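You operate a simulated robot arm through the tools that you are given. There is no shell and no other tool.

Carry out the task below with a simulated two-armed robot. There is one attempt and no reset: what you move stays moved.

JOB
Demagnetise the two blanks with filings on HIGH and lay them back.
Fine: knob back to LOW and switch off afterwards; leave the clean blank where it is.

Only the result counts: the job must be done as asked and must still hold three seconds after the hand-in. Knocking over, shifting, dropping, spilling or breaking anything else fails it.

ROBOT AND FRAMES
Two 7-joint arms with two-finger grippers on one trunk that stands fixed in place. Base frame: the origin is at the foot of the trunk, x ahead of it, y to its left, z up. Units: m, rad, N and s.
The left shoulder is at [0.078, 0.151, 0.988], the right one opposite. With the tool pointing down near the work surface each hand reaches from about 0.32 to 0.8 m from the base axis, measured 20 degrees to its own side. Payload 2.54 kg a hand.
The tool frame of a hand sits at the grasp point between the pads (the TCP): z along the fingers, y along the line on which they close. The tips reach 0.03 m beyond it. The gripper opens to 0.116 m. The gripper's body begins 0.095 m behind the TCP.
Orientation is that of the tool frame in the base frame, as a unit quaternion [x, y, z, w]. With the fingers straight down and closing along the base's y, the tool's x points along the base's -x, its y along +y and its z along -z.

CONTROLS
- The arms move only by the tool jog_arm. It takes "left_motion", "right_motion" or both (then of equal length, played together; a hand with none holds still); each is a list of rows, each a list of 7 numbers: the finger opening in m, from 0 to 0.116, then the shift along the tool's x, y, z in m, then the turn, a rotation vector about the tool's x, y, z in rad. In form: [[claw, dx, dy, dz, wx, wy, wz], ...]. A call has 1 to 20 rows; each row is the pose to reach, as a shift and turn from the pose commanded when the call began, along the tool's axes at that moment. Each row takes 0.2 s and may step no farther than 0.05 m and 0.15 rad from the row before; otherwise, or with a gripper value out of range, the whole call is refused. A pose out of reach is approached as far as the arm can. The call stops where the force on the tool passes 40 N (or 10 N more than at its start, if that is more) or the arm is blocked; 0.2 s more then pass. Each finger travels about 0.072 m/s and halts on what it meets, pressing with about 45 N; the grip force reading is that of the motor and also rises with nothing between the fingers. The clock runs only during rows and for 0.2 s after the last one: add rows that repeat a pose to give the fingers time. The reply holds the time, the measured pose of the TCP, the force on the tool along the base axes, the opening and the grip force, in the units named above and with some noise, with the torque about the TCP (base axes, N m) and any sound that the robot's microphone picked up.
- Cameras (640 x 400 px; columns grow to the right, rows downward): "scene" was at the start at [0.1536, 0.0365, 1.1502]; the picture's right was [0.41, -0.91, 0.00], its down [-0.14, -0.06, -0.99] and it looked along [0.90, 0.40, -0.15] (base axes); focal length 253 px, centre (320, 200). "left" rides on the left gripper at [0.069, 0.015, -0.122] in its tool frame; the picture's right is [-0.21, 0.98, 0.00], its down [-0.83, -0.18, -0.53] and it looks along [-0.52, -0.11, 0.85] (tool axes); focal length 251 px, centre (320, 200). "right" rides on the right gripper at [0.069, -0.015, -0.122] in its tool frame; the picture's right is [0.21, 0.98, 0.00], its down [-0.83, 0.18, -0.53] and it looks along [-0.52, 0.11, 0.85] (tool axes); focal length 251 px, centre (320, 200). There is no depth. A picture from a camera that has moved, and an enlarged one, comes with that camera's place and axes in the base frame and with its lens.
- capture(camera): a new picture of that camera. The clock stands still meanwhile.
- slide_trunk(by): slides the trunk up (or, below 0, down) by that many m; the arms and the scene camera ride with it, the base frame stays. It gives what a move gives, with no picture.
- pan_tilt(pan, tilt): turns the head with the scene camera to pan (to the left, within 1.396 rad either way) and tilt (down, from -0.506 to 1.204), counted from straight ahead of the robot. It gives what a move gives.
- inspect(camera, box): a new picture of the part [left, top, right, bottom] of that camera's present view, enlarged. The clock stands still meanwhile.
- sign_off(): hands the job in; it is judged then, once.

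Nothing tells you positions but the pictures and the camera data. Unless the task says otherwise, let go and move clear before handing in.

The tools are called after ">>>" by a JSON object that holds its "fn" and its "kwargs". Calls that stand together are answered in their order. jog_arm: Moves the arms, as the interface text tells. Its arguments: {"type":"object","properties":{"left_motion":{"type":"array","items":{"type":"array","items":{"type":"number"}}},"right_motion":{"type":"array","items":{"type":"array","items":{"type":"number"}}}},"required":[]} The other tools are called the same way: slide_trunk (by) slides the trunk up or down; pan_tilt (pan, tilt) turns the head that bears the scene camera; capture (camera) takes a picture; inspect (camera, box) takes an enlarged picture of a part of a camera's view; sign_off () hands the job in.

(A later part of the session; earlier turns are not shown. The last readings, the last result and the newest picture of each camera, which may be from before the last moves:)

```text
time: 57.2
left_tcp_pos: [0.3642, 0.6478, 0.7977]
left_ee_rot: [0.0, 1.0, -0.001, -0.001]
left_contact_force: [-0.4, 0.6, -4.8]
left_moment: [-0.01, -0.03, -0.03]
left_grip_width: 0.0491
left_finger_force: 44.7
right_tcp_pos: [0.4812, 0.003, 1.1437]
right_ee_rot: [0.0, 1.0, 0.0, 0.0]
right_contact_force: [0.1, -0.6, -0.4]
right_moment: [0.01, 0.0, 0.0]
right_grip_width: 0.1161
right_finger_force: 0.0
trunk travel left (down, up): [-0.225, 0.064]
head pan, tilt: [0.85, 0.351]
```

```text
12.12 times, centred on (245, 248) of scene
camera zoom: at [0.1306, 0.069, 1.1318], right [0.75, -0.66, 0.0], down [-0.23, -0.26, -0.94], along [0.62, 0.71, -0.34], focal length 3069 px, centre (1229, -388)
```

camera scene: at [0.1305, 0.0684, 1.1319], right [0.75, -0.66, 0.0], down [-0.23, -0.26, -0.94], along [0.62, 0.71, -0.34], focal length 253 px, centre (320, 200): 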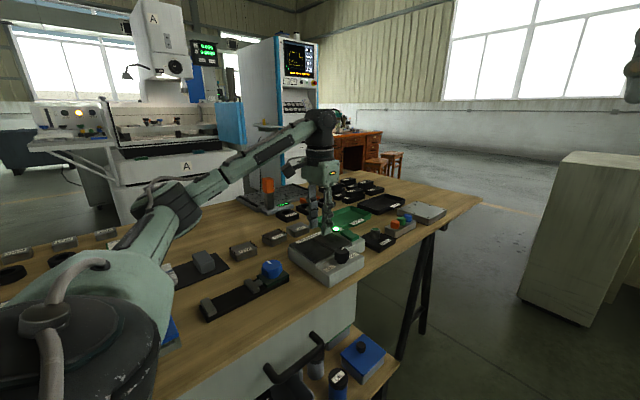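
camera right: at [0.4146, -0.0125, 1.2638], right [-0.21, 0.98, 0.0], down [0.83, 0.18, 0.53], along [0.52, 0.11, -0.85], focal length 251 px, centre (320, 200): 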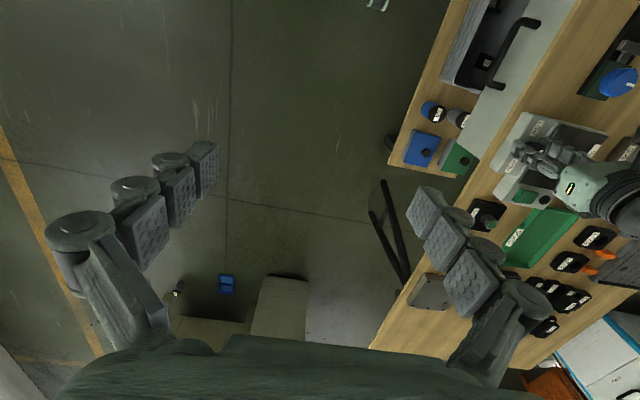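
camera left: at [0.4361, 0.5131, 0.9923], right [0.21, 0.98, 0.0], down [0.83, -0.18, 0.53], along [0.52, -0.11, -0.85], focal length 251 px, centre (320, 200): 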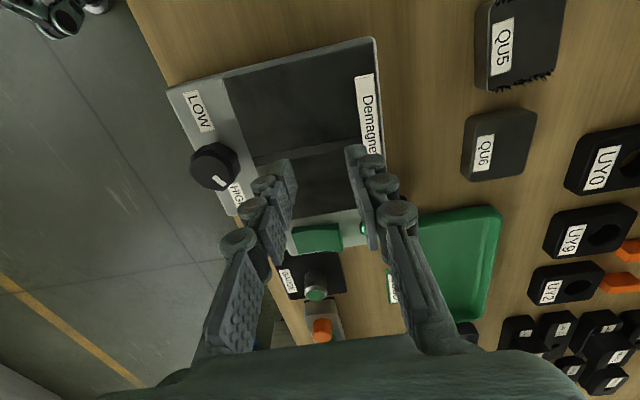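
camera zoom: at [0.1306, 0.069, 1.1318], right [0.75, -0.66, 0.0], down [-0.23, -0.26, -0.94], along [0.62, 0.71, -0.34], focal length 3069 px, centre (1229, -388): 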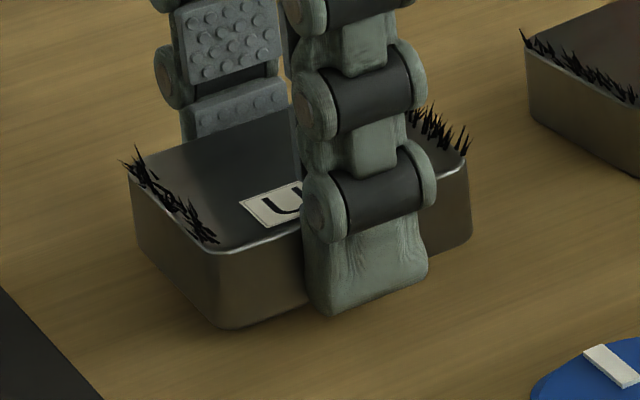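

It lifts now (4.8 N of weight). I raise it further, gently.

>>> {"fn": "jog_arm", "kwargs": {"left_motion": [[0.0, 0, 0, -0.004, 0, 0, 0], [0.0, 0, 0, -0.01, 0, 0, 0], [0.0, 0, 0, -0.018, 0, 0, 0], [0.0, 0, 0, -0.028, 0, 0, 0], [0.0, 0, 0, -0.038, 0, 0, 0], [0.0, 0, 0, -0.048, 0, 0, 0], [0.0, 0, 0, -0.058, 0, 0, 0], [0.0, 0, 0, -0.066, 0, 0, 0], [0.0, 0, 0, -0.07, 0, 0, 0], [0.0, 0, 0, -0.072, 0, 0, 0]]}}

>>> {"fn": "inspect", "kwargs": {"camera": "scene", "box": [210, 200, 300, 260]}}

```text
time: 59.4
left_tcp_pos: [0.3644, 0.6497, 0.8697]
left_ee_rot: [0.0, 1.0, 0.0, -0.002]
left_contact_force: [0.6, -0.6, -4.4]
left_moment: [0.0, 0.02, -0.04]
left_grip_width: 0.0491
left_finger_force: 44.4
right_tcp_pos: [0.483, 0.0032, 1.142]
right_ee_rot: [0.0, 1.0, 0.0, 0.0]
right_contact_force: [-0.3, 0.1, 0.2]
right_moment: [-0.02, 0.02, 0.0]
right_grip_width: 0.1159
right_finger_force: 0.0
trunk travel left (down, up): [-0.225, 0.064]
head pan, tilt: [0.85, 0.351]
```

```text
6.67 times, centred on (255, 230) of scene
camera zoom: at [0.1306, 0.069, 1.1318], right [0.75, -0.66, 0.0], down [-0.23, -0.26, -0.94], along [0.62, 0.71, -0.34], focal length 1688 px, centre (753, 0)
```

zoom: 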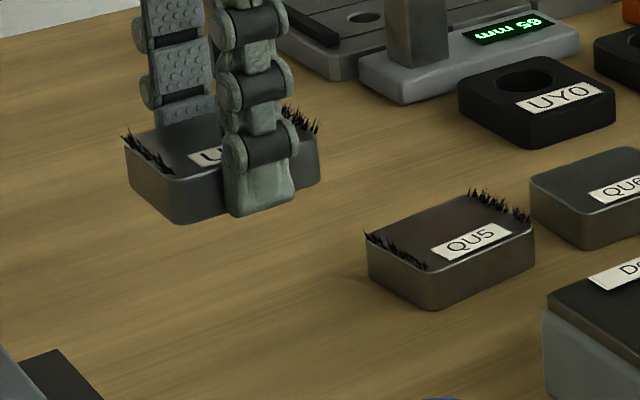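

Held well. I carry it gently over the plate.

>>> {"fn": "jog_arm", "kwargs": {"left_motion": [[0.0, -0.007, -0.0075, 0, 0, 0, 0], [0.0, -0.021, -0.0226, 0, 0, 0, 0], [0.0, -0.038, -0.041, 0, 0, 0, 0], [0.0, -0.056, -0.0604, 0, 0, 0, 0], [0.0, -0.074, -0.08, 0, 0, 0, 0], [0.0, -0.092, -0.099, 0, 0, 0, 0], [0.0, -0.11, -0.1187, 0, 0, 0, 0], [0.0, -0.125, -0.135, 0, 0, 0, 0], [0.0, -0.135, -0.1456, 0, 0, 0, 0], [0.0, -0.1395, -0.1505, 0, 0, 0, 0], [0.0, -0.1395, -0.1505, 0, 0, 0, 0]]}}

>>> {"fn": "inspect", "kwargs": {"camera": "scene", "box": [270, 195, 390, 275]}}

>>> {"fn": "capture", "kwargs": {"camera": "left"}}

```text
time: 61.8
left_tcp_pos: [0.5072, 0.4983, 0.8697]
left_ee_rot: [0.0, 1.0, -0.001, -0.002]
left_contact_force: [-0.6, -0.1, -4.4]
left_moment: [0.01, -0.03, 0.01]
left_grip_width: 0.049
left_finger_force: 45.3
right_tcp_pos: [0.4812, 0.0022, 1.1424]
right_ee_rot: [0.0, 1.0, 0.0, 0.0]
right_contact_force: [0.0, -0.7, 0.7]
right_moment: [0.02, 0.0, 0.01]
right_grip_width: 0.1159
right_finger_force: 0.0
trunk travel left (down, up): [-0.225, 0.064]
head pan, tilt: [0.85, 0.351]
```

```text
5.00 times, centred on (330, 235) of scene
camera zoom: at [0.1307, 0.0688, 1.1318], right [0.75, -0.66, 0.0], down [-0.23, -0.26, -0.94], along [0.62, 0.71, -0.34], focal length 1266 px, centre (270, 25)
```

zoom: 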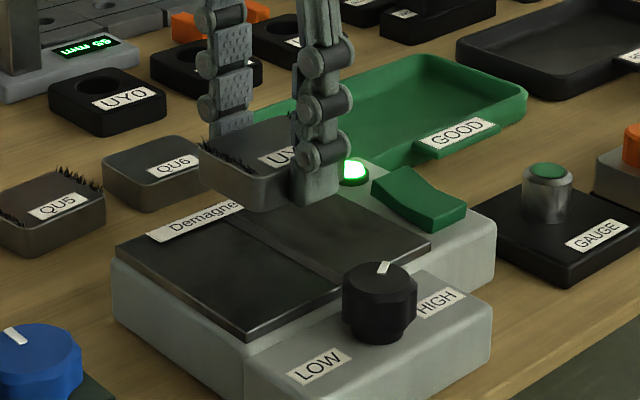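

```text
taken
camera left: at [0.4373, 0.5129, 0.9921], right [0.21, 0.98, 0.0], down [0.83, -0.18, 0.53], along [0.52, -0.12, -0.85], focal length 251 px, centre (320, 200)
```

left: 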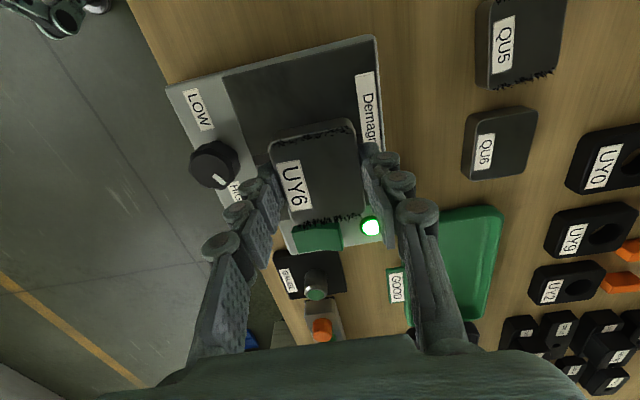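

Blank is above the middle of the plate. I lower it slowly onto the plate and hold it there.

>>> {"fn": "jog_arm", "kwargs": {"left_motion": [[0.0, 0, 0, 0.008, 0, 0, 0], [0.0, 0, 0, 0.016, 0, 0, 0], [0.0, 0, 0, 0.022, 0, 0, 0], [0.0, 0, 0, 0.027, 0, 0, 0], [0.0, 0, 0, 0.031, 0, 0, 0], [0.0, 0, 0, 0.034, 0, 0, 0], [0.0, 0, 0, 0.036, 0, 0, 0], [0.0, 0, 0, 0.037, 0, 0, 0]]}}

>>> {"fn": "inspect", "kwargs": {"camera": "scene", "box": [290, 210, 380, 270]}}

```text
time: 63.6
left_tcp_pos: [0.5047, 0.4974, 0.8365]
left_ee_rot: [-0.002, 1.0, 0.0, 0.003]
left_contact_force: [6.9, 5.3, 21.4]
left_moment: [0.02, 0.52, -0.13]
left_grip_width: 0.0492
left_finger_force: 44.8
right_tcp_pos: [0.48, 0.0008, 1.1439]
right_ee_rot: [0.001, 1.0, 0.001, 0.001]
right_contact_force: [-1.2, 0.5, 0.3]
right_moment: [0.06, -0.03, -0.02]
right_grip_width: 0.1161
right_finger_force: 0.1
trunk travel left (down, up): [-0.225, 0.064]
head pan, tilt: [0.85, 0.351]
```

```text
6.67 times, centred on (335, 240) of scene
camera zoom: at [0.1295, 0.0675, 1.1325], right [0.75, -0.66, 0.0], down [-0.23, -0.26, -0.94], along [0.62, 0.71, -0.34], focal length 1688 px, centre (220, -67)
```

zoom: 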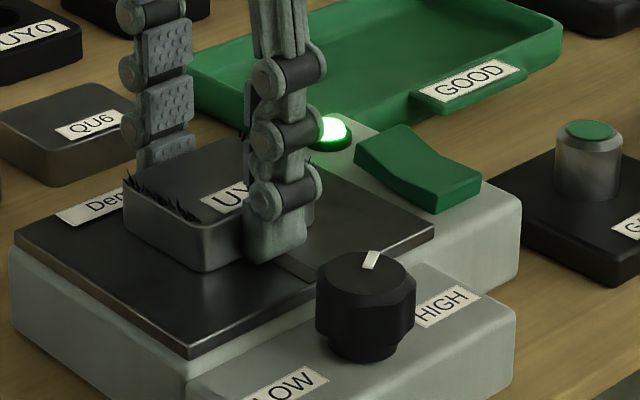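

It rests on the plate (21 N). I ease off 1 mm and wait about 4 s.

>>> {"fn": "jog_arm", "kwargs": {"left_motion": [[0.0, 0, 0, -0.001, 0, 0, 0], [0.0, 0, 0, -0.001, 0, 0, 0], [0.0, 0, 0, -0.001, 0, 0, 0], [0.0, 0, 0, -0.001, 0, 0, 0], [0.0, 0, 0, -0.001, 0, 0, 0], [0.0, 0, 0, -0.001, 0, 0, 0], [0.0, 0, 0, -0.001, 0, 0, 0], [0.0, 0, 0, -0.001, 0, 0, 0], [0.0, 0, 0, -0.001, 0, 0, 0], [0.0, 0, 0, -0.001, 0, 0, 0], [0.0, 0, 0, -0.001, 0, 0, 0], [0.0, 0, 0, -0.001, 0, 0, 0], [0.0, 0, 0, -0.001, 0, 0, 0], [0.0, 0, 0, -0.001, 0, 0, 0], [0.0, 0, 0, -0.001, 0, 0, 0], [0.0, 0, 0, -0.001, 0, 0, 0], [0.0, 0, 0, -0.001, 0, 0, 0], [0.0, 0, 0, -0.001, 0, 0, 0], [0.0, 0, 0, -0.001, 0, 0, 0], [0.0, 0, 0, -0.001, 0, 0, 0]]}}

>>> {"fn": "inspect", "kwargs": {"camera": "scene", "box": [290, 210, 380, 270]}}

>>> {"fn": "inspect", "kwargs": {"camera": "left", "box": [220, 70, 420, 250]}}

```text
time: 67.8
left_tcp_pos: [0.5043, 0.4966, 0.8353]
left_ee_rot: [0.0, 1.0, 0.0, 0.001]
left_contact_force: [3.8, 7.0, 23.4]
left_moment: [0.21, -0.26, -0.05]
left_grip_width: 0.0493
left_finger_force: 44.8
right_tcp_pos: [0.4799, -0.0002, 1.1449]
right_ee_rot: [-0.001, 1.0, 0.001, 0.0]
right_contact_force: [0.8, 0.6, -0.2]
right_moment: [0.03, 0.02, 0.02]
right_grip_width: 0.116
right_finger_force: 0.0
trunk travel left (down, up): [-0.225, 0.064]
head pan, tilt: [0.85, 0.351]
```

```text
6.67 times, centred on (335, 240) of scene
camera zoom: at [0.129, 0.0673, 1.1322], right [0.75, -0.66, 0.0], down [-0.23, -0.26, -0.94], along [0.62, 0.71, -0.34], focal length 1688 px, centre (220, -67)
```

zoom: 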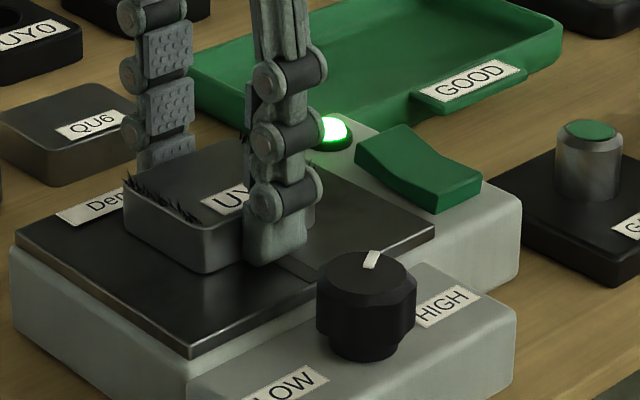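

```text
2.22 times, centred on (320, 160) of left
camera zoom: at [0.4337, 0.5114, 0.9577], right [0.21, 0.98, 0.0], down [0.83, -0.18, 0.53], along [0.52, -0.11, -0.85], focal length 559 px, centre (320, 289)
```

zoom: 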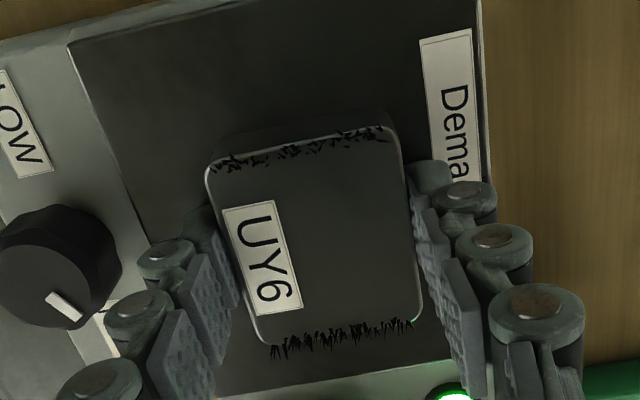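

The filings are still on, as they would be until the part is drawn out of the field. I now withdraw it slowly straight up (2 cm/s) with the power on.

>>> {"fn": "jog_arm", "kwargs": {"left_motion": [[0.0, 0, 0, -0.003, 0, 0, 0], [0.0, 0, 0, -0.007, 0, 0, 0], [0.0, 0, 0, -0.011, 0, 0, 0], [0.0, 0, 0, -0.015, 0, 0, 0], [0.0, 0, 0, -0.019, 0, 0, 0], [0.0, 0, 0, -0.023, 0, 0, 0], [0.0, 0, 0, -0.027, 0, 0, 0], [0.0, 0, 0, -0.031, 0, 0, 0], [0.0, 0, 0, -0.035, 0, 0, 0], [0.0, 0, 0, -0.039, 0, 0, 0], [0.0, 0, 0, -0.043, 0, 0, 0], [0.0, 0, 0, -0.047, 0, 0, 0], [0.0, 0, 0, -0.051, 0, 0, 0], [0.0, 0, 0, -0.055, 0, 0, 0], [0.0, 0, 0, -0.059, 0, 0, 0], [0.0, 0, 0, -0.063, 0, 0, 0], [0.0, 0, 0, -0.067, 0, 0, 0], [0.0, 0, 0, -0.071, 0, 0, 0], [0.0, 0, 0, -0.075, 0, 0, 0], [0.0, 0, 0, -0.079, 0, 0, 0]]}}

>>> {"fn": "inspect", "kwargs": {"camera": "scene", "box": [290, 180, 380, 240]}}

>>> {"fn": "inspect", "kwargs": {"camera": "left", "box": [220, 70, 420, 250]}}

```text
time: 72.0
left_tcp_pos: [0.5029, 0.4988, 0.9129]
left_ee_rot: [0.0, 1.0, -0.001, -0.001]
left_contact_force: [0.0, -0.5, -4.5]
left_moment: [-0.01, 0.02, -0.05]
left_grip_width: 0.0491
left_finger_force: 44.9
right_tcp_pos: [0.4817, 0.0024, 1.1429]
right_ee_rot: [0.001, 1.0, 0.001, 0.0]
right_contact_force: [1.7, 0.4, 0.4]
right_moment: [0.01, 0.02, -0.02]
right_grip_width: 0.1161
right_finger_force: 0.0
trunk travel left (down, up): [-0.225, 0.064]
head pan, tilt: [0.85, 0.351]
```

```text
6.67 times, centred on (335, 210) of scene
camera zoom: at [0.1306, 0.0688, 1.1318], right [0.75, -0.66, 0.0], down [-0.23, -0.26, -0.94], along [0.62, 0.71, -0.34], focal length 1688 px, centre (220, 133)
```

zoom: 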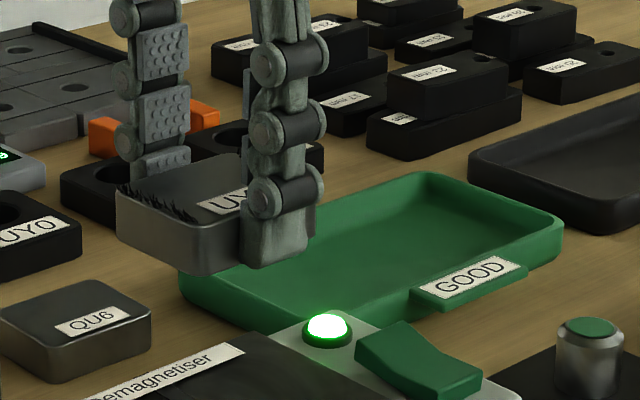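

```text
2.22 times, centred on (320, 160) of left
camera zoom: at [0.4343, 0.5134, 1.0348], right [0.21, 0.98, 0.0], down [0.83, -0.18, 0.53], along [0.52, -0.12, -0.85], focal length 559 px, centre (320, 289)
```

zoom: 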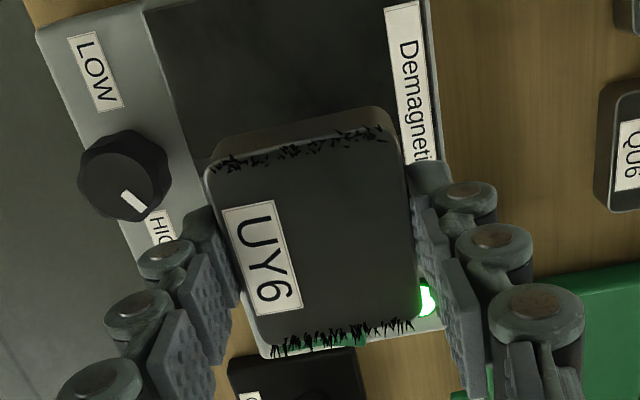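

Filings still cling at 8 cm height. I keep withdrawing slowly further from the field before judging.

>>> {"fn": "jog_arm", "kwargs": {"left_motion": [[0.0, 0, 0, -0.005, 0, 0, 0], [0.0, 0, 0, -0.01, 0, 0, 0], [0.0, 0, 0, -0.015, 0, 0, 0], [0.0, 0, 0, -0.02, 0, 0, 0], [0.0, 0, 0, -0.025, 0, 0, 0], [0.0, 0, 0, -0.03, 0, 0, 0], [0.0, 0, 0, -0.035, 0, 0, 0], [0.0, 0, 0, -0.04, 0, 0, 0], [0.0, 0, 0, -0.045, 0, 0, 0], [0.0, 0, 0, -0.05, 0, 0, 0], [0.0, 0, 0, -0.055, 0, 0, 0], [0.0, 0, 0, -0.06, 0, 0, 0], [0.0, 0, 0, -0.065, 0, 0, 0], [0.0, 0, 0, -0.07, 0, 0, 0], [0.0, 0, 0, -0.075, 0, 0, 0], [0.0, 0, 0, -0.08, 0, 0, 0], [0.0, 0, 0, -0.085, 0, 0, 0], [0.0, 0, 0, -0.09, 0, 0, 0], [0.0, 0, 0, -0.095, 0, 0, 0], [0.0, 0, 0, -0.1, 0, 0, 0]]}}

>>> {"fn": "inspect", "kwargs": {"camera": "left", "box": [220, 70, 420, 250]}}

>>> {"fn": "inspect", "kwargs": {"camera": "scene", "box": [280, 140, 380, 205]}}

```text
time: 76.2
left_tcp_pos: [0.5056, 0.4984, 1.0119]
left_ee_rot: [0.0, 1.0, 0.0, -0.001]
left_contact_force: [0.0, 0.1, -5.6]
left_moment: [0.01, 0.01, 0.03]
left_grip_width: 0.0488
left_finger_force: 45.9
right_tcp_pos: [0.4823, 0.0027, 1.1439]
right_ee_rot: [0.0, 1.0, 0.0, 0.001]
right_contact_force: [0.4, -0.4, 0.2]
right_moment: [0.01, 0.0, 0.0]
right_grip_width: 0.116
right_finger_force: 0.1
trunk travel left (down, up): [-0.225, 0.064]
head pan, tilt: [0.85, 0.351]
```

```text
2.22 times, centred on (320, 160) of left
camera zoom: at [0.4362, 0.5127, 1.1344], right [0.21, 0.98, 0.0], down [0.83, -0.18, 0.53], along [0.52, -0.12, -0.85], focal length 559 px, centre (320, 289)
```

zoom: 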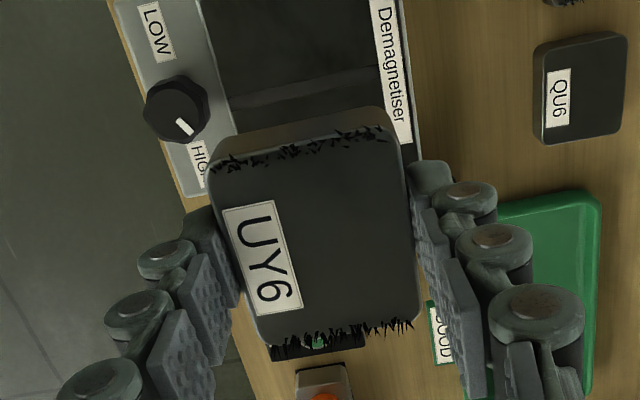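

```text
6.15 times, centred on (330, 172) of scene
camera zoom: at [0.1306, 0.0688, 1.1318], right [0.75, -0.66, 0.0], down [-0.23, -0.26, -0.94], along [0.62, 0.71, -0.34], focal length 1558 px, centre (258, 369)
```

zoom: 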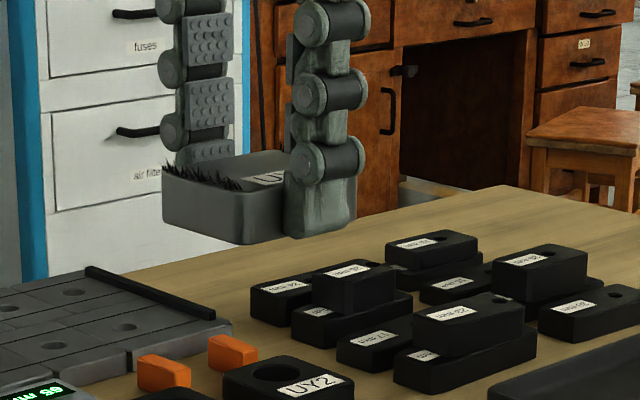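

Still magnetised, so dwell plus straight lifting was not enough. I bring it back to the plate, set it down, and release it there to see whether that makes a difference.

>>> {"fn": "jog_arm", "kwargs": {"left_motion": [[0.0, 0, 0, 0.01, 0, 0, 0], [0.0, 0, 0, 0.03, 0, 0, 0], [0.0, 0, 0, 0.055, 0, 0, 0], [0.0, 0, 0, 0.08, 0, 0, 0], [0.0, 0, 0, 0.105, 0, 0, 0], [0.0, 0, 0, 0.13, 0, 0, 0], [0.0, 0, 0, 0.15, 0, 0, 0], [0.0, 0, 0, 0.162, 0, 0, 0], [0.0, 0, 0, 0.17, 0, 0, 0], [0.0, 0, 0, 0.174, 0, 0, 0], [0.0, 0, 0, 0.176, 0, 0, 0], [0.0, 0, 0, 0.178, 0, 0, 0]]}}

>>> {"fn": "inspect", "kwargs": {"camera": "scene", "box": [290, 210, 380, 270]}}

```text
time: 78.8
left_tcp_pos: [0.504, 0.4978, 0.8357]
left_ee_rot: [-0.002, 1.0, 0.0, 0.0]
left_contact_force: [-0.2, 0.8, 2.2]
left_moment: [0.16, -0.12, 0.07]
left_grip_width: 0.0494
left_finger_force: 44.9
right_tcp_pos: [0.4814, 0.0018, 1.1435]
right_ee_rot: [0.0, 1.0, 0.0, 0.0]
right_contact_force: [0.2, 0.0, -0.3]
right_moment: [0.02, 0.03, -0.02]
right_grip_width: 0.1161
right_finger_force: 0.0
trunk travel left (down, up): [-0.225, 0.064]
head pan, tilt: [0.85, 0.351]
```

```text
6.67 times, centred on (335, 240) of scene
camera zoom: at [0.1302, 0.0685, 1.132], right [0.75, -0.66, 0.0], down [-0.23, -0.26, -0.94], along [0.62, 0.71, -0.34], focal length 1688 px, centre (220, -67)
```

zoom: 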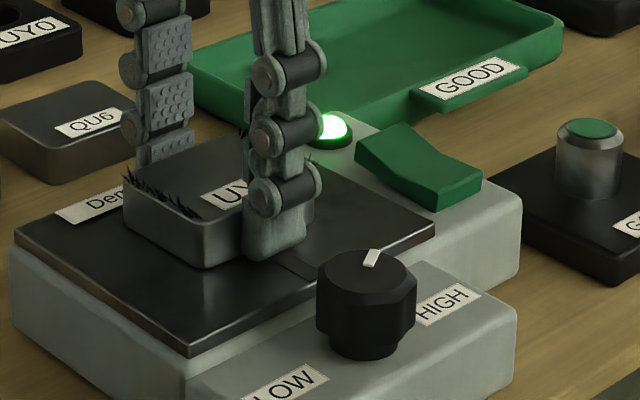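

It touches the plate lightly. I open the fingers and wait.

>>> {"fn": "jog_arm", "kwargs": {"left_motion": [[0.055, 0, 0, 0, 0, 0, 0], [0.065, 0, 0, 0, 0, 0, 0], [0.07, 0, 0, 0, 0, 0, 0], [0.07, 0, 0, 0, 0, 0, 0], [0.07, 0, 0, 0, 0, 0, 0], [0.07, 0, 0, 0, 0, 0, 0], [0.07, 0, 0, 0, 0, 0, 0], [0.07, 0, 0, 0, 0, 0, 0], [0.07, 0, 0, 0, 0, 0, 0], [0.07, 0, 0, 0, 0, 0, 0], [0.07, 0, 0, 0, 0, 0, 0], [0.07, 0, 0, 0, 0, 0, 0], [0.07, 0, 0, 0, 0, 0, 0], [0.07, 0, 0, 0, 0, 0, 0]]}}

>>> {"fn": "inspect", "kwargs": {"camera": "left", "box": [220, 70, 420, 250]}}

>>> {"fn": "inspect", "kwargs": {"camera": "scene", "box": [290, 210, 380, 270]}}

```text
time: 81.8
left_tcp_pos: [0.5036, 0.498, 0.8342]
left_ee_rot: [0.0, 1.0, -0.001, -0.001]
left_contact_force: [-1.0, -0.1, -0.7]
left_moment: [-0.02, -0.02, 0.01]
left_grip_width: 0.0699
left_finger_force: 0.0
right_tcp_pos: [0.4817, 0.0023, 1.1435]
right_ee_rot: [0.0, 1.0, 0.0, 0.0]
right_contact_force: [-0.1, -0.1, -0.1]
right_moment: [0.02, 0.01, 0.01]
right_grip_width: 0.1161
right_finger_force: 0.0
trunk travel left (down, up): [-0.225, 0.064]
head pan, tilt: [0.85, 0.351]
```

```text
2.22 times, centred on (320, 160) of left
camera zoom: at [0.4351, 0.513, 0.9575], right [0.21, 0.98, 0.0], down [0.83, -0.18, 0.53], along [0.52, -0.12, -0.85], focal length 559 px, centre (320, 289)
```

zoom: 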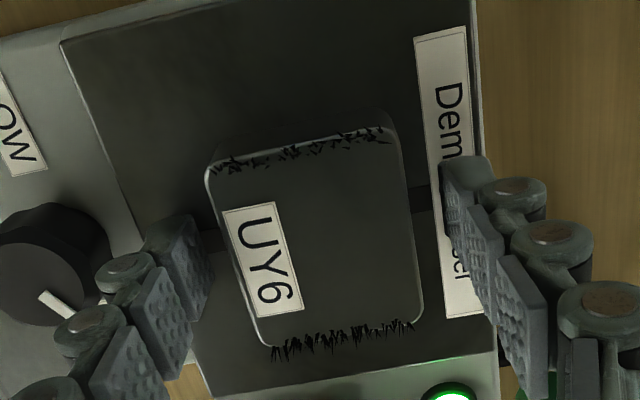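

```text
6.67 times, centred on (335, 240) of scene
camera zoom: at [0.1304, 0.0685, 1.1318], right [0.75, -0.66, 0.0], down [-0.23, -0.26, -0.94], along [0.62, 0.71, -0.34], focal length 1688 px, centre (220, -67)
```

zoom: 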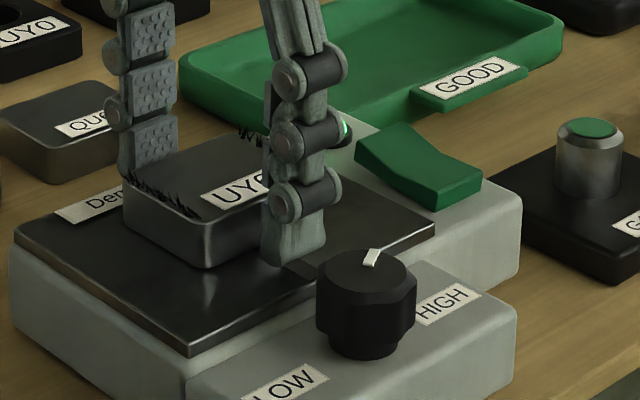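

No change from dwelling. I regrip and slide the blank slowly across the pole gap (along x), which is how a plate demagnetiser is normally used.

>>> {"fn": "jog_arm", "kwargs": {"left_motion": [[0.05, 0, 0, 0, 0, 0, 0], [0.03, 0, 0, 0, 0, 0, 0], [0.0, 0, 0, 0, 0, 0, 0], [0.0, 0, 0, 0, 0, 0, 0], [0.0, 0.003, 0, 0, 0, 0, 0], [0.0, 0.006, 0, 0, 0, 0, 0], [0.0, 0.009, 0, 0, 0, 0, 0], [0.0, 0.012, 0, 0, 0, 0, 0], [0.0, 0.015, 0, 0, 0, 0, 0], [0.0, 0.018, 0, 0, 0, 0, 0], [0.0, 0.021, 0, 0, 0, 0, 0], [0.0, 0.024, 0, 0, 0, 0, 0], [0.0, 0.027, 0, 0, 0, 0, 0], [0.0, 0.03, 0, 0, 0, 0, 0]]}}

>>> {"fn": "inspect", "kwargs": {"camera": "left", "box": [220, 70, 420, 250]}}

```text
time: 84.8
left_tcp_pos: [0.474, 0.4968, 0.834]
left_ee_rot: [0.0, 1.0, -0.001, 0.0]
left_contact_force: [4.5, -0.3, 8.3]
left_moment: [-0.1, 0.26, 0.03]
left_grip_width: 0.049
left_finger_force: 45.6
right_tcp_pos: [0.4815, 0.0006, 1.1437]
right_ee_rot: [-0.001, 1.0, 0.0, 0.0]
right_contact_force: [-0.5, 0.7, -0.5]
right_moment: [0.02, -0.02, -0.02]
right_grip_width: 0.1161
right_finger_force: 0.0
trunk travel left (down, up): [-0.225, 0.064]
head pan, tilt: [0.85, 0.351]
```

```text
2.22 times, centred on (320, 160) of left
camera zoom: at [0.4051, 0.512, 0.9575], right [0.21, 0.98, 0.0], down [0.83, -0.18, 0.53], along [0.52, -0.12, -0.85], focal length 559 px, centre (320, 289)
```

zoom: 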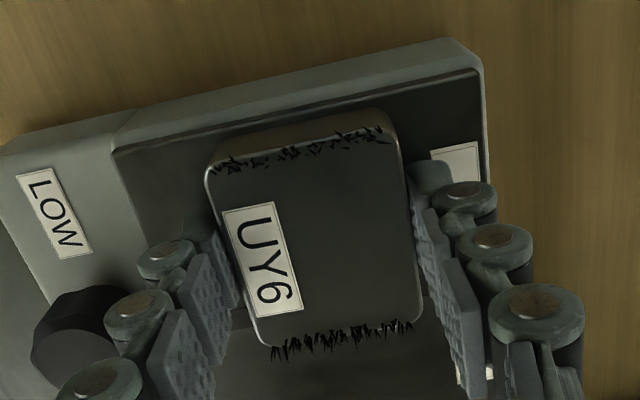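

Now slowly back across the gap to the +x side.

>>> {"fn": "jog_arm", "kwargs": {"left_motion": [[0.0, -0.003, 0, 0, 0, 0, 0], [0.0, -0.006, 0, 0, 0, 0, 0], [0.0, -0.009, 0, 0, 0, 0, 0], [0.0, -0.012, 0, 0, 0, 0, 0], [0.0, -0.015, 0, 0, 0, 0, 0], [0.0, -0.018, 0, 0, 0, 0, 0], [0.0, -0.021, 0, 0, 0, 0, 0], [0.0, -0.024, 0, 0, 0, 0, 0], [0.0, -0.027, 0, 0, 0, 0, 0], [0.0, -0.03, 0, 0, 0, 0, 0], [0.0, -0.033, 0, 0, 0, 0, 0], [0.0, -0.036, 0, 0, 0, 0, 0], [0.0, -0.039, 0, 0, 0, 0, 0], [0.0, -0.042, 0, 0, 0, 0, 0], [0.0, -0.045, 0, 0, 0, 0, 0], [0.0, -0.048, 0, 0, 0, 0, 0], [0.0, -0.051, 0, 0, 0, 0, 0], [0.0, -0.054, 0, 0, 0, 0, 0], [0.0, -0.057, 0, 0, 0, 0, 0]]}}

>>> {"fn": "inspect", "kwargs": {"camera": "left", "box": [220, 70, 420, 250]}}

>>> {"fn": "inspect", "kwargs": {"camera": "scene", "box": [290, 210, 380, 270]}}

```text
time: 88.8
left_tcp_pos: [0.5299, 0.4971, 0.8353]
left_ee_rot: [0.0, 1.0, -0.001, 0.0]
left_contact_force: [-3.0, -0.3, 3.9]
left_moment: [0.07, -0.17, 0.03]
left_grip_width: 0.0491
left_finger_force: 44.7
right_tcp_pos: [0.4806, 0.0015, 1.1439]
right_ee_rot: [0.0, 1.0, 0.001, 0.0]
right_contact_force: [-0.6, 0.0, -0.3]
right_moment: [0.0, 0.0, 0.03]
right_grip_width: 0.1162
right_finger_force: 0.0
trunk travel left (down, up): [-0.225, 0.064]
head pan, tilt: [0.85, 0.351]
```

```text
2.22 times, centred on (320, 160) of left
camera zoom: at [0.4607, 0.5118, 0.9575], right [0.21, 0.98, 0.0], down [0.83, -0.18, 0.53], along [0.52, -0.12, -0.85], focal length 559 px, centre (320, 289)
```

zoom: 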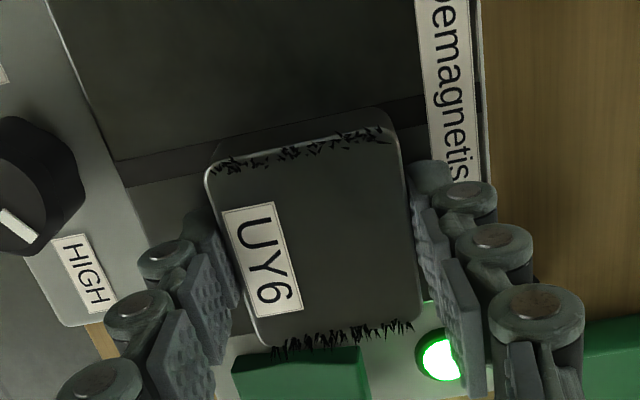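

```text
6.67 times, centred on (335, 240) of scene
camera zoom: at [0.1299, 0.0683, 1.132], right [0.75, -0.66, 0.0], down [-0.23, -0.26, -0.94], along [0.62, 0.71, -0.34], focal length 1688 px, centre (220, -67)
```

zoom: 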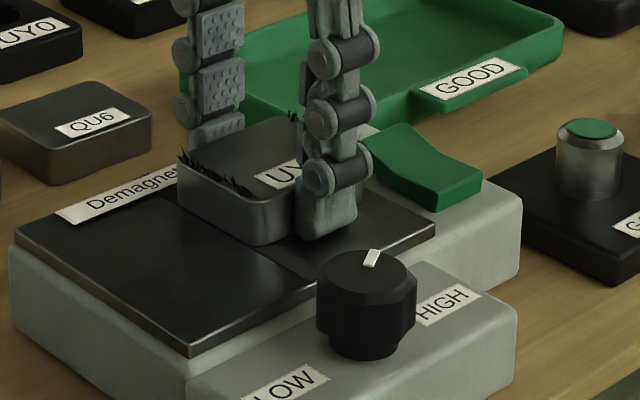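

Across and still fringed; now I draw it back across the gap and onward, slowly off the plate toward its home place with the power still on.

>>> {"fn": "jog_arm", "kwargs": {"left_motion": [[0.0, 0.003, 0, 0, 0, 0, 0], [0.0, 0.006, 0, 0, 0, 0, 0], [0.0, 0.009, 0, 0, 0, 0, 0], [0.0, 0.012, 0, 0, 0, 0, 0], [0.0, 0.015, 0, 0, 0, 0, 0], [0.0, 0.018, 0, 0, 0, 0, 0], [0.0, 0.021, 0, 0, 0, 0, 0], [0.0, 0.024, 0, 0, 0, 0, 0], [0.0, 0.027, 0, 0, 0, 0, 0], [0.0, 0.03, 0, 0, 0, 0, 0], [0.0, 0.033, 0, 0, 0, 0, 0], [0.0, 0.036, 0, 0, 0, 0, 0], [0.0, 0.039, 0, 0, 0, 0, 0], [0.0, 0.042, 0, 0, 0, 0, 0], [0.0, 0.045, 0, 0, 0, 0, 0], [0.0, 0.048, 0, 0, 0, 0, 0], [0.0, 0.051, 0, 0, 0, 0, 0], [0.0, 0.054, 0, 0, 0, 0, 0], [0.0, 0.057, 0, 0, 0, 0, 0]]}}

>>> {"fn": "jog_arm", "kwargs": {"left_motion": [[0.0, 0.003, 0.003, 0, 0, 0, 0], [0.0, 0.006, 0.006, 0, 0, 0, 0], [0.0, 0.009, 0.009, 0, 0, 0, 0], [0.0, 0.012, 0.012, 0, 0, 0, 0], [0.0, 0.015, 0.015, 0, 0, 0, 0], [0.0, 0.018, 0.018, 0, 0, 0, 0], [0.0, 0.021, 0.022, 0, 0, 0, 0], [0.0, 0.024, 0.026, 0, 0, 0, 0], [0.0, 0.027, 0.03, 0, 0, 0, 0], [0.0, 0.03, 0.034, 0, 0, 0, 0], [0.0, 0.033, 0.038, 0, 0, 0, 0], [0.0, 0.036, 0.042, 0, 0, 0, 0], [0.0, 0.039, 0.046, 0, 0, 0, 0], [0.0, 0.042, 0.05, 0, 0, 0, 0], [0.0, 0.045, 0.054, 0, 0, 0, 0], [0.0, 0.048, 0.058, 0, 0, 0, 0], [0.0, 0.051, 0.062, 0, 0, 0, 0], [0.0, 0.054, 0.066, 0, 0, 0, 0], [0.0, 0.057, 0.07, 0, 0, 0, 0], [0.0, 0.06, 0.075, 0, 0, 0, 0]]}}

>>> {"fn": "inspect", "kwargs": {"camera": "left", "box": [220, 70, 420, 250]}}

>>> {"fn": "inspect", "kwargs": {"camera": "scene", "box": [240, 205, 360, 285]}}

```text
time: 92.8
left_tcp_pos: [0.4736, 0.4991, 0.8362]
left_ee_rot: [-0.002, 1.0, 0.0, 0.0]
left_contact_force: [5.2, 0.8, 11.0]
left_moment: [-0.05, 0.16, 0.04]
left_grip_width: 0.0492
left_finger_force: 44.9
right_tcp_pos: [0.4801, 0.0021, 1.1451]
right_ee_rot: [0.0, 1.0, 0.002, -0.001]
right_contact_force: [-0.4, -0.1, -0.5]
right_moment: [0.0, 0.0, 0.03]
right_grip_width: 0.1157
right_finger_force: 0.1
trunk travel left (down, up): [-0.225, 0.064]
head pan, tilt: [0.85, 0.351]
```

```text
time: 97.0
left_tcp_pos: [0.4137, 0.5739, 0.8309]
left_ee_rot: [0.0, 1.0, -0.001, -0.006]
left_contact_force: [0.1, 0.9, -1.1]
left_moment: [-0.02, 0.01, 0.0]
left_grip_width: 0.049
left_finger_force: 44.9
right_tcp_pos: [0.4825, 0.0029, 1.1428]
right_ee_rot: [0.0, 1.0, -0.001, 0.0]
right_contact_force: [0.2, 0.6, 0.2]
right_moment: [-0.04, 0.02, 0.0]
right_grip_width: 0.1161
right_finger_force: 0.1
trunk travel left (down, up): [-0.225, 0.064]
head pan, tilt: [0.85, 0.351]
```

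```text
2.22 times, centred on (320, 160) of left
camera zoom: at [0.3447, 0.5886, 0.9535], right [0.21, 0.98, 0.0], down [0.83, -0.18, 0.53], along [0.51, -0.12, -0.85], focal length 559 px, centre (320, 289)
```

zoom: 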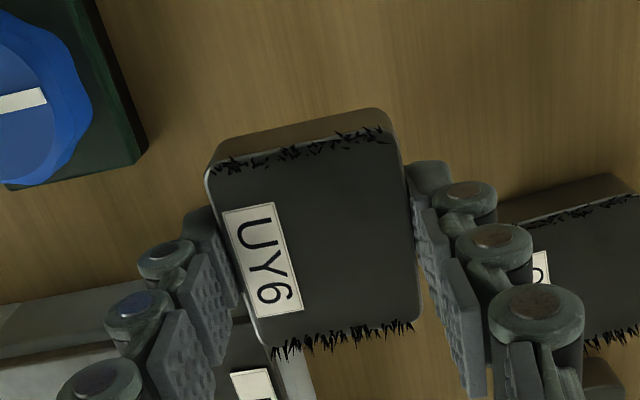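

```text
5.00 times, centred on (300, 245) of scene
camera zoom: at [0.1309, 0.0696, 1.1313], right [0.75, -0.66, 0.0], down [-0.23, -0.26, -0.94], along [0.62, 0.71, -0.34], focal length 1266 px, centre (420, -25)
```

zoom: 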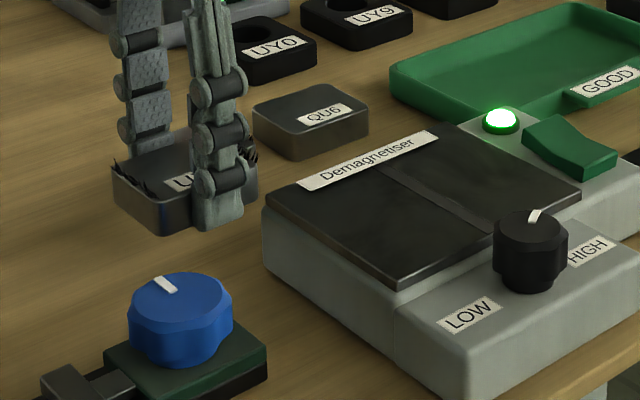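

Filings still there 10 cm off. I keep drawing it slowly farther away (up and toward home) in case the field reaches further on HIGH.

>>> {"fn": "jog_arm", "kwargs": {"left_motion": [[0.0, 0.0025, 0.0035, -0.004, 0, 0, 0], [0.0, 0.005, 0.007, -0.008, 0, 0, 0], [0.0, 0.0075, 0.0105, -0.012, 0, 0, 0], [0.0, 0.01, 0.014, -0.016, 0, 0, 0], [0.0, 0.0125, 0.0175, -0.02, 0, 0, 0], [0.0, 0.015, 0.021, -0.024, 0, 0, 0], [0.0, 0.0175, 0.0245, -0.028, 0, 0, 0], [0.0, 0.02, 0.028, -0.032, 0, 0, 0], [0.0, 0.0225, 0.0315, -0.036, 0, 0, 0], [0.0, 0.025, 0.035, -0.04, 0, 0, 0], [0.0, 0.0275, 0.0385, -0.044, 0, 0, 0], [0.0, 0.03, 0.042, -0.048, 0, 0, 0], [0.0, 0.0325, 0.0455, -0.052, 0, 0, 0], [0.0, 0.035, 0.049, -0.056, 0, 0, 0], [0.0, 0.0375, 0.0525, -0.06, 0, 0, 0], [0.0, 0.04, 0.056, -0.064, 0, 0, 0], [0.0, 0.0425, 0.0595, -0.068, 0, 0, 0], [0.0, 0.045, 0.063, -0.072, 0, 0, 0], [0.0, 0.0475, 0.0665, -0.076, 0, 0, 0], [0.0, 0.0495, 0.07, -0.08, 0, 0, 0]]}}

>>> {"fn": "inspect", "kwargs": {"camera": "left", "box": [220, 70, 420, 250]}}

>>> {"fn": "capture", "kwargs": {"camera": "scene"}}

```text
time: 101.2
left_tcp_pos: [0.3647, 0.6421, 0.9139]
left_ee_rot: [-0.001, 1.0, -0.001, -0.001]
left_contact_force: [-0.2, -0.5, -4.7]
left_moment: [0.01, -0.02, 0.01]
left_grip_width: 0.0491
left_finger_force: 45.1
right_tcp_pos: [0.4824, 0.0029, 1.1438]
right_ee_rot: [0.0, 1.0, 0.0, 0.0]
right_contact_force: [-0.3, 0.5, -1.0]
right_moment: [-0.01, -0.02, 0.01]
right_grip_width: 0.1161
right_finger_force: 0.1
trunk travel left (down, up): [-0.225, 0.064]
head pan, tilt: [0.85, 0.351]
```

```text
2.22 times, centred on (320, 160) of left
camera zoom: at [0.2952, 0.6572, 1.0364], right [0.21, 0.98, 0.0], down [0.83, -0.18, 0.53], along [0.52, -0.12, -0.85], focal length 559 px, centre (320, 289)
```

zoom: 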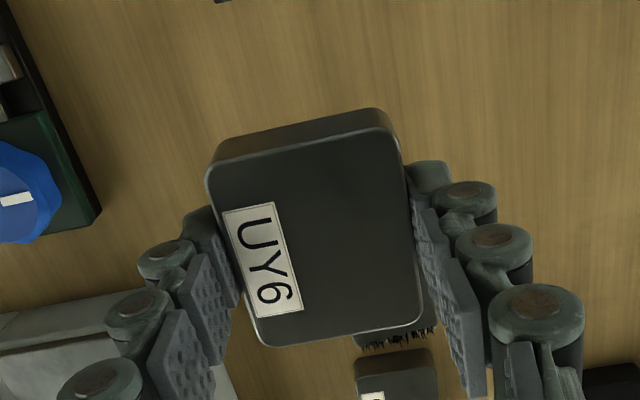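

```text
taken
camera scene: at [0.1306, 0.069, 1.1318], right [0.75, -0.66, 0.0], down [-0.23, -0.26, -0.94], along [0.62, 0.71, -0.34], focal length 253 px, centre (320, 200)
```

scene: 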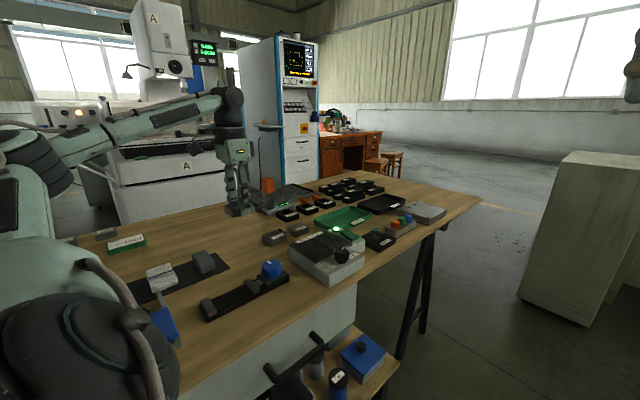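

The filings have dropped off: UY6 is clean. The field simply reaches some 20 cm, so the draw-off must go that far. I now lay UY6 back at its original place.

>>> {"fn": "jog_arm", "kwargs": {"left_motion": [[0.0, 0.0005, 0.003, 0.01, 0, 0, 0], [0.0, 0.001, 0.0055, 0.025, 0, 0, 0], [0.0, 0.001, 0.0055, 0.045, 0, 0, 0], [0.0, 0.001, 0.0055, 0.065, 0, 0, 0], [0.0, 0.001, 0.0055, 0.085, 0, 0, 0], [0.0, 0.001, 0.0055, 0.1, 0, 0, 0], [0.0, 0.001, 0.0055, 0.11, 0, 0, 0], [0.0, 0.001, 0.0055, 0.116, 0, 0, 0], [0.0, 0.001, 0.0055, 0.12, 0, 0, 0], [0.0, 0.001, 0.0055, 0.122, 0, 0, 0], [0.0, 0.001, 0.0055, 0.1235, 0, 0, 0]]}}

>>> {"fn": "inspect", "kwargs": {"camera": "scene", "box": [220, 232, 270, 265]}}

```text
time: 103.6
left_tcp_pos: [0.3642, 0.6478, 0.7898]
left_ee_rot: [0.001, 1.0, -0.001, -0.001]
left_contact_force: [0.5, -1.0, -4.5]
left_moment: [-0.02, 0.02, 0.03]
left_grip_width: 0.0492
left_finger_force: 44.9
right_tcp_pos: [0.481, 0.0025, 1.1425]
right_ee_rot: [0.0, 1.0, 0.0, 0.0]
right_contact_force: [-0.1, 1.1, 0.0]
right_moment: [0.0, -0.01, -0.01]
right_grip_width: 0.1161
right_finger_force: 0.0
trunk travel left (down, up): [-0.225, 0.064]
head pan, tilt: [0.85, 0.351]
```

```text
12.12 times, centred on (245, 248) of scene
camera zoom: at [0.1306, 0.069, 1.1318], right [0.75, -0.66, 0.0], down [-0.23, -0.26, -0.94], along [0.62, 0.71, -0.34], focal length 3069 px, centre (1229, -388)
```

zoom: 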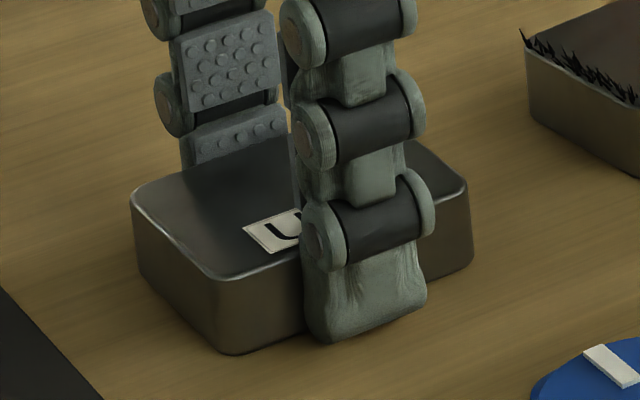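

Just above the table, nearly the same outline as before. I lower the last millimetres and release.

>>> {"fn": "jog_arm", "kwargs": {"left_motion": [[0.0, 0, 0, 0.001, 0, 0, 0], [0.0, 0, 0, 0.002, 0, 0, 0], [0.0, 0, 0, 0.0025, 0, 0, 0]]}}

```text
time: 104.4
left_tcp_pos: [0.364, 0.6477, 0.7904]
left_ee_rot: [-0.001, 1.0, 0.0, 0.0]
left_contact_force: [2.4, 1.6, 8.3]
left_moment: [0.02, 0.29, -0.08]
left_grip_width: 0.0488
left_finger_force: 44.9
right_tcp_pos: [0.4814, 0.0009, 1.1445]
right_ee_rot: [0.0, 1.0, 0.0, 0.0]
right_contact_force: [-0.4, -0.3, -0.2]
right_moment: [-0.02, 0.0, 0.01]
right_grip_width: 0.1161
right_finger_force: 0.0
trunk travel left (down, up): [-0.225, 0.064]
head pan, tilt: [0.85, 0.351]
```

It is on the table. I open, lift, and move on toward QU5.

>>> {"fn": "jog_arm", "kwargs": {"left_motion": [[0.055, 0, 0, 0, 0, 0, 0], [0.07, 0, 0, 0, 0, 0, 0], [0.08, 0, 0, 0, 0, 0, 0], [0.08, 0, 0, -0.015, 0, 0, 0], [0.08, 0, 0, -0.045, 0, 0, 0], [0.08, -0.02, 0.002, -0.06, 0, 0, 0], [0.08, -0.05, 0.003, -0.06, 0, 0, 0], [0.08, -0.08, 0.004, -0.06, 0, 0, 0], [0.08, -0.097, 0.005, -0.06, 0, 0, 0], [0.08, -0.097, 0.005, -0.06, 0, 0, 0]]}}

>>> {"fn": "inspect", "kwargs": {"camera": "left", "box": [220, 70, 420, 195]}}

>>> {"fn": "inspect", "kwargs": {"camera": "scene", "box": [215, 215, 325, 285]}}

>>> {"fn": "capture", "kwargs": {"camera": "left"}}

```text
time: 106.6
left_tcp_pos: [0.4607, 0.653, 0.8451]
left_ee_rot: [0.0, 1.0, 0.0, -0.001]
left_contact_force: [0.0, -0.9, 0.1]
left_moment: [0.0, -0.02, 0.0]
left_grip_width: 0.08
left_finger_force: 0.0
right_tcp_pos: [0.4811, 0.002, 1.1438]
right_ee_rot: [0.0, 1.0, -0.001, -0.001]
right_contact_force: [-0.3, -0.3, 0.7]
right_moment: [0.0, -0.03, 0.01]
right_grip_width: 0.1161
right_finger_force: 0.1
trunk travel left (down, up): [-0.225, 0.064]
head pan, tilt: [0.85, 0.351]
```

```text
3.20 times, centred on (320, 132) of left
camera zoom: at [0.3909, 0.6687, 0.9681], right [0.21, 0.98, 0.0], down [0.83, -0.18, 0.53], along [0.52, -0.12, -0.85], focal length 805 px, centre (320, 416)
```

zoom: 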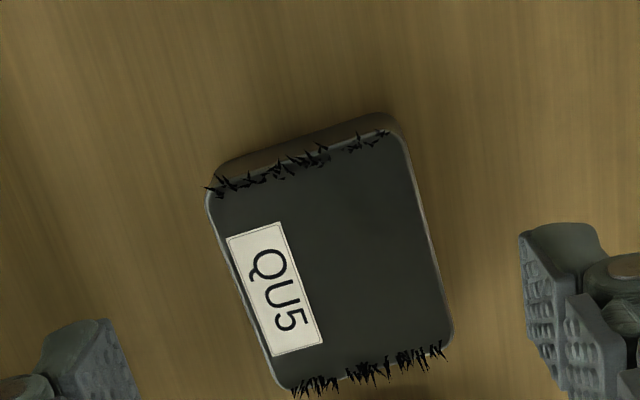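

```text
5.71 times, centred on (270, 250) of scene
camera zoom: at [0.1304, 0.0685, 1.1319], right [0.75, -0.66, 0.0], down [-0.23, -0.26, -0.94], along [0.62, 0.71, -0.34], focal length 1447 px, centre (606, -86)
```

zoom: 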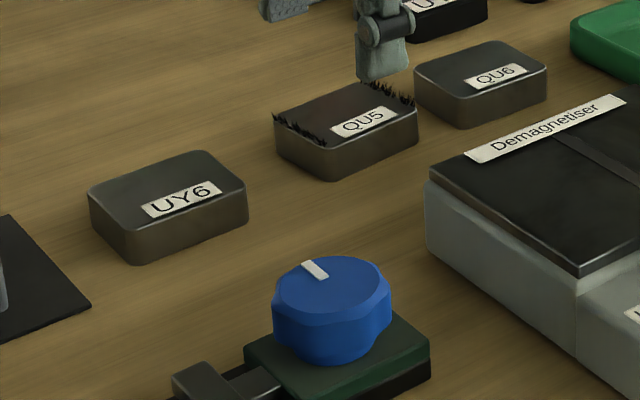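

```text
taken
camera left: at [0.3909, 0.6687, 0.9681], right [0.21, 0.98, 0.0], down [0.83, -0.18, 0.53], along [0.52, -0.12, -0.85], focal length 251 px, centre (320, 200)
```

left: 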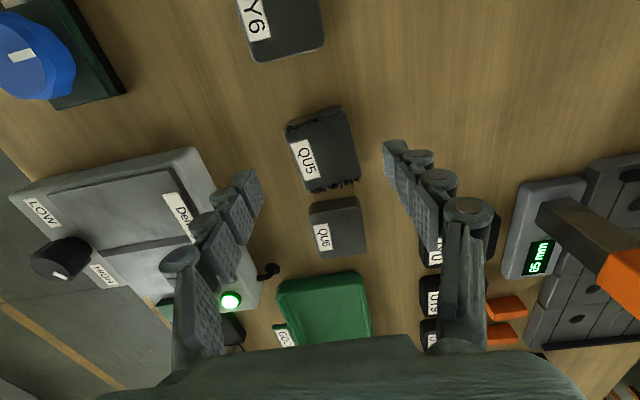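

QU5 is centred near [0.468, 0.656] and turned about 4.5° counter-clockwise. I align the hand (position and yaw) and descend partway.

>>> {"fn": "jog_arm", "kwargs": {"left_motion": [[0.078, -0.004, 0.001, 0.01, 0, 0, -0.04], [0.075, -0.0084, 0.002, 0.02, 0, 0, -0.08], [0.075, -0.0084, 0.002, 0.025, 0, 0, -0.08], [0.075, -0.0084, 0.002, 0.025, 0, 0, -0.08]]}}

>>> {"fn": "inspect", "kwargs": {"camera": "left", "box": [220, 70, 420, 220]}}

>>> {"fn": "inspect", "kwargs": {"camera": "scene", "box": [250, 215, 310, 255]}}

```text
time: 107.6
left_tcp_pos: [0.4689, 0.6552, 0.8225]
left_ee_rot: [-0.04, 0.999, -0.001, -0.002]
left_contact_force: [-0.2, -0.3, 0.7]
left_moment: [-0.02, 0.0, -0.01]
left_grip_width: 0.075
left_finger_force: 0.2
right_tcp_pos: [0.4821, 0.002, 1.1445]
right_ee_rot: [0.0, 1.0, 0.0, 0.0]
right_contact_force: [-0.1, 0.2, 0.9]
right_moment: [0.0, 0.0, 0.0]
right_grip_width: 0.1162
right_finger_force: 0.1
trunk travel left (down, up): [-0.225, 0.064]
head pan, tilt: [0.85, 0.351]
```

```text
2.67 times, centred on (320, 145) of left
camera zoom: at [0.3989, 0.6648, 0.9441], right [0.14, 0.99, 0.0], down [0.84, -0.11, 0.53], along [0.53, -0.07, -0.85], focal length 670 px, centre (320, 347)
```

zoom: 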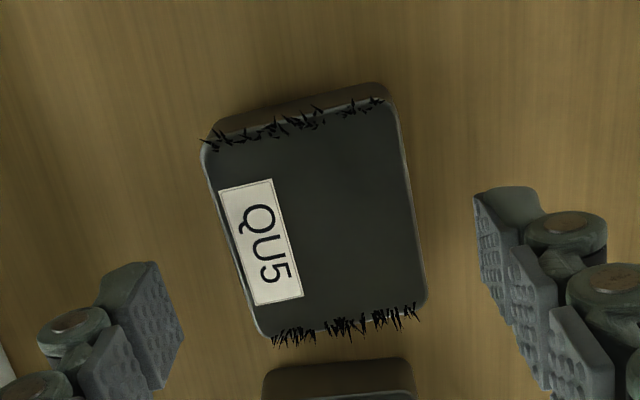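

```text
10.00 times, centred on (280, 235) of scene
camera zoom: at [0.1304, 0.0686, 1.1318], right [0.75, -0.66, 0.0], down [-0.23, -0.26, -0.94], along [0.62, 0.71, -0.34], focal length 2532 px, centre (720, -150)
```

zoom: 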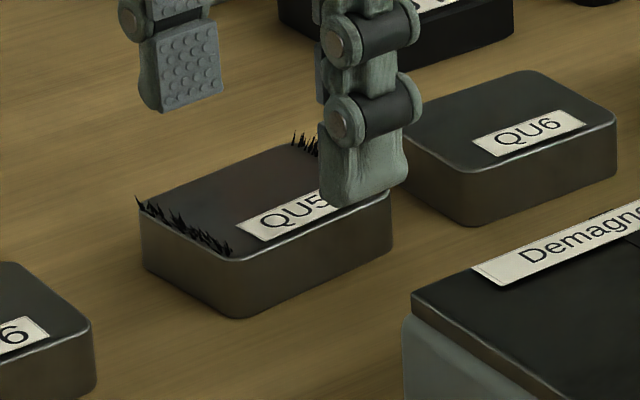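

Well aligned (within 1 mm). I descend fully, close, and test-lift a few millimetres.

>>> {"fn": "jog_arm", "kwargs": {"left_motion": [[0.075, 0, 0, 0.012, 0, 0, 0], [0.075, 0, 0, 0.024, 0, 0, 0], [0.075, 0, 0, 0.031, 0, 0, 0], [0.075, 0, 0, 0.033, 0, 0, 0], [0.06, 0, 0, 0.033, 0, 0, 0], [0.04, 0, 0, 0.033, 0, 0, 0], [0.02, 0, 0, 0.033, 0, 0, 0], [0.0, 0, 0, 0.033, 0, 0, 0], [0.0, 0, 0, 0.033, 0, 0, 0]]}}

>>> {"fn": "jog_arm", "kwargs": {"left_motion": [[0.0, 0, 0, -0.002, 0, 0, 0], [0.0, 0, 0, -0.004, 0, 0, 0], [0.0, 0, 0, -0.006, 0, 0, 0], [0.0, 0, 0, -0.008, 0, 0, 0]]}}

>>> {"fn": "inspect", "kwargs": {"camera": "scene", "box": [250, 215, 310, 255]}}

```text
time: 109.6
left_tcp_pos: [0.4714, 0.6549, 0.7893]
left_ee_rot: [-0.041, 0.999, 0.0, -0.001]
left_contact_force: [1.5, 3.1, 1.5]
left_moment: [0.17, -0.1, -0.04]
left_grip_width: 0.049
left_finger_force: 44.6
right_tcp_pos: [0.4821, 0.0014, 1.1436]
right_ee_rot: [0.0, 1.0, 0.0, 0.0]
right_contact_force: [-0.2, -0.4, 0.0]
right_moment: [-0.01, 0.01, 0.0]
right_grip_width: 0.116
right_finger_force: 0.0
trunk travel left (down, up): [-0.225, 0.064]
head pan, tilt: [0.85, 0.351]
```

```text
time: 110.6
left_tcp_pos: [0.4687, 0.6555, 0.7978]
left_ee_rot: [-0.04, 0.999, -0.001, -0.002]
left_contact_force: [-0.1, 0.4, -4.5]
left_moment: [0.02, -0.01, -0.01]
left_grip_width: 0.0493
left_finger_force: 45.0
right_tcp_pos: [0.4829, 0.0016, 1.1431]
right_ee_rot: [0.0, 1.0, -0.001, 0.0]
right_contact_force: [-0.3, -1.3, 0.5]
right_moment: [0.06, 0.0, 0.01]
right_grip_width: 0.1156
right_finger_force: 0.0
trunk travel left (down, up): [-0.225, 0.064]
head pan, tilt: [0.85, 0.351]
```

```text
10.00 times, centred on (280, 235) of scene
camera zoom: at [0.1306, 0.069, 1.1318], right [0.75, -0.66, 0.0], down [-0.23, -0.26, -0.94], along [0.62, 0.71, -0.34], focal length 2532 px, centre (720, -150)
```

zoom: 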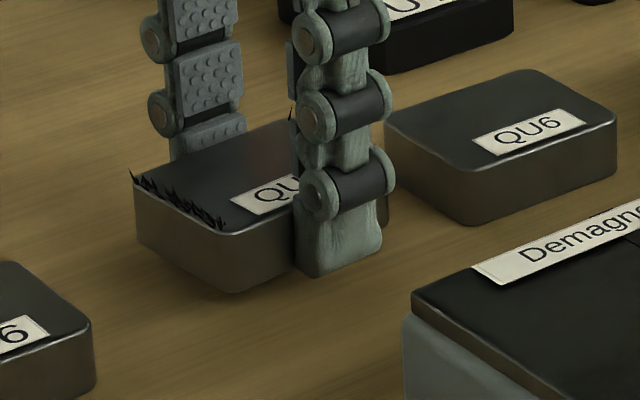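

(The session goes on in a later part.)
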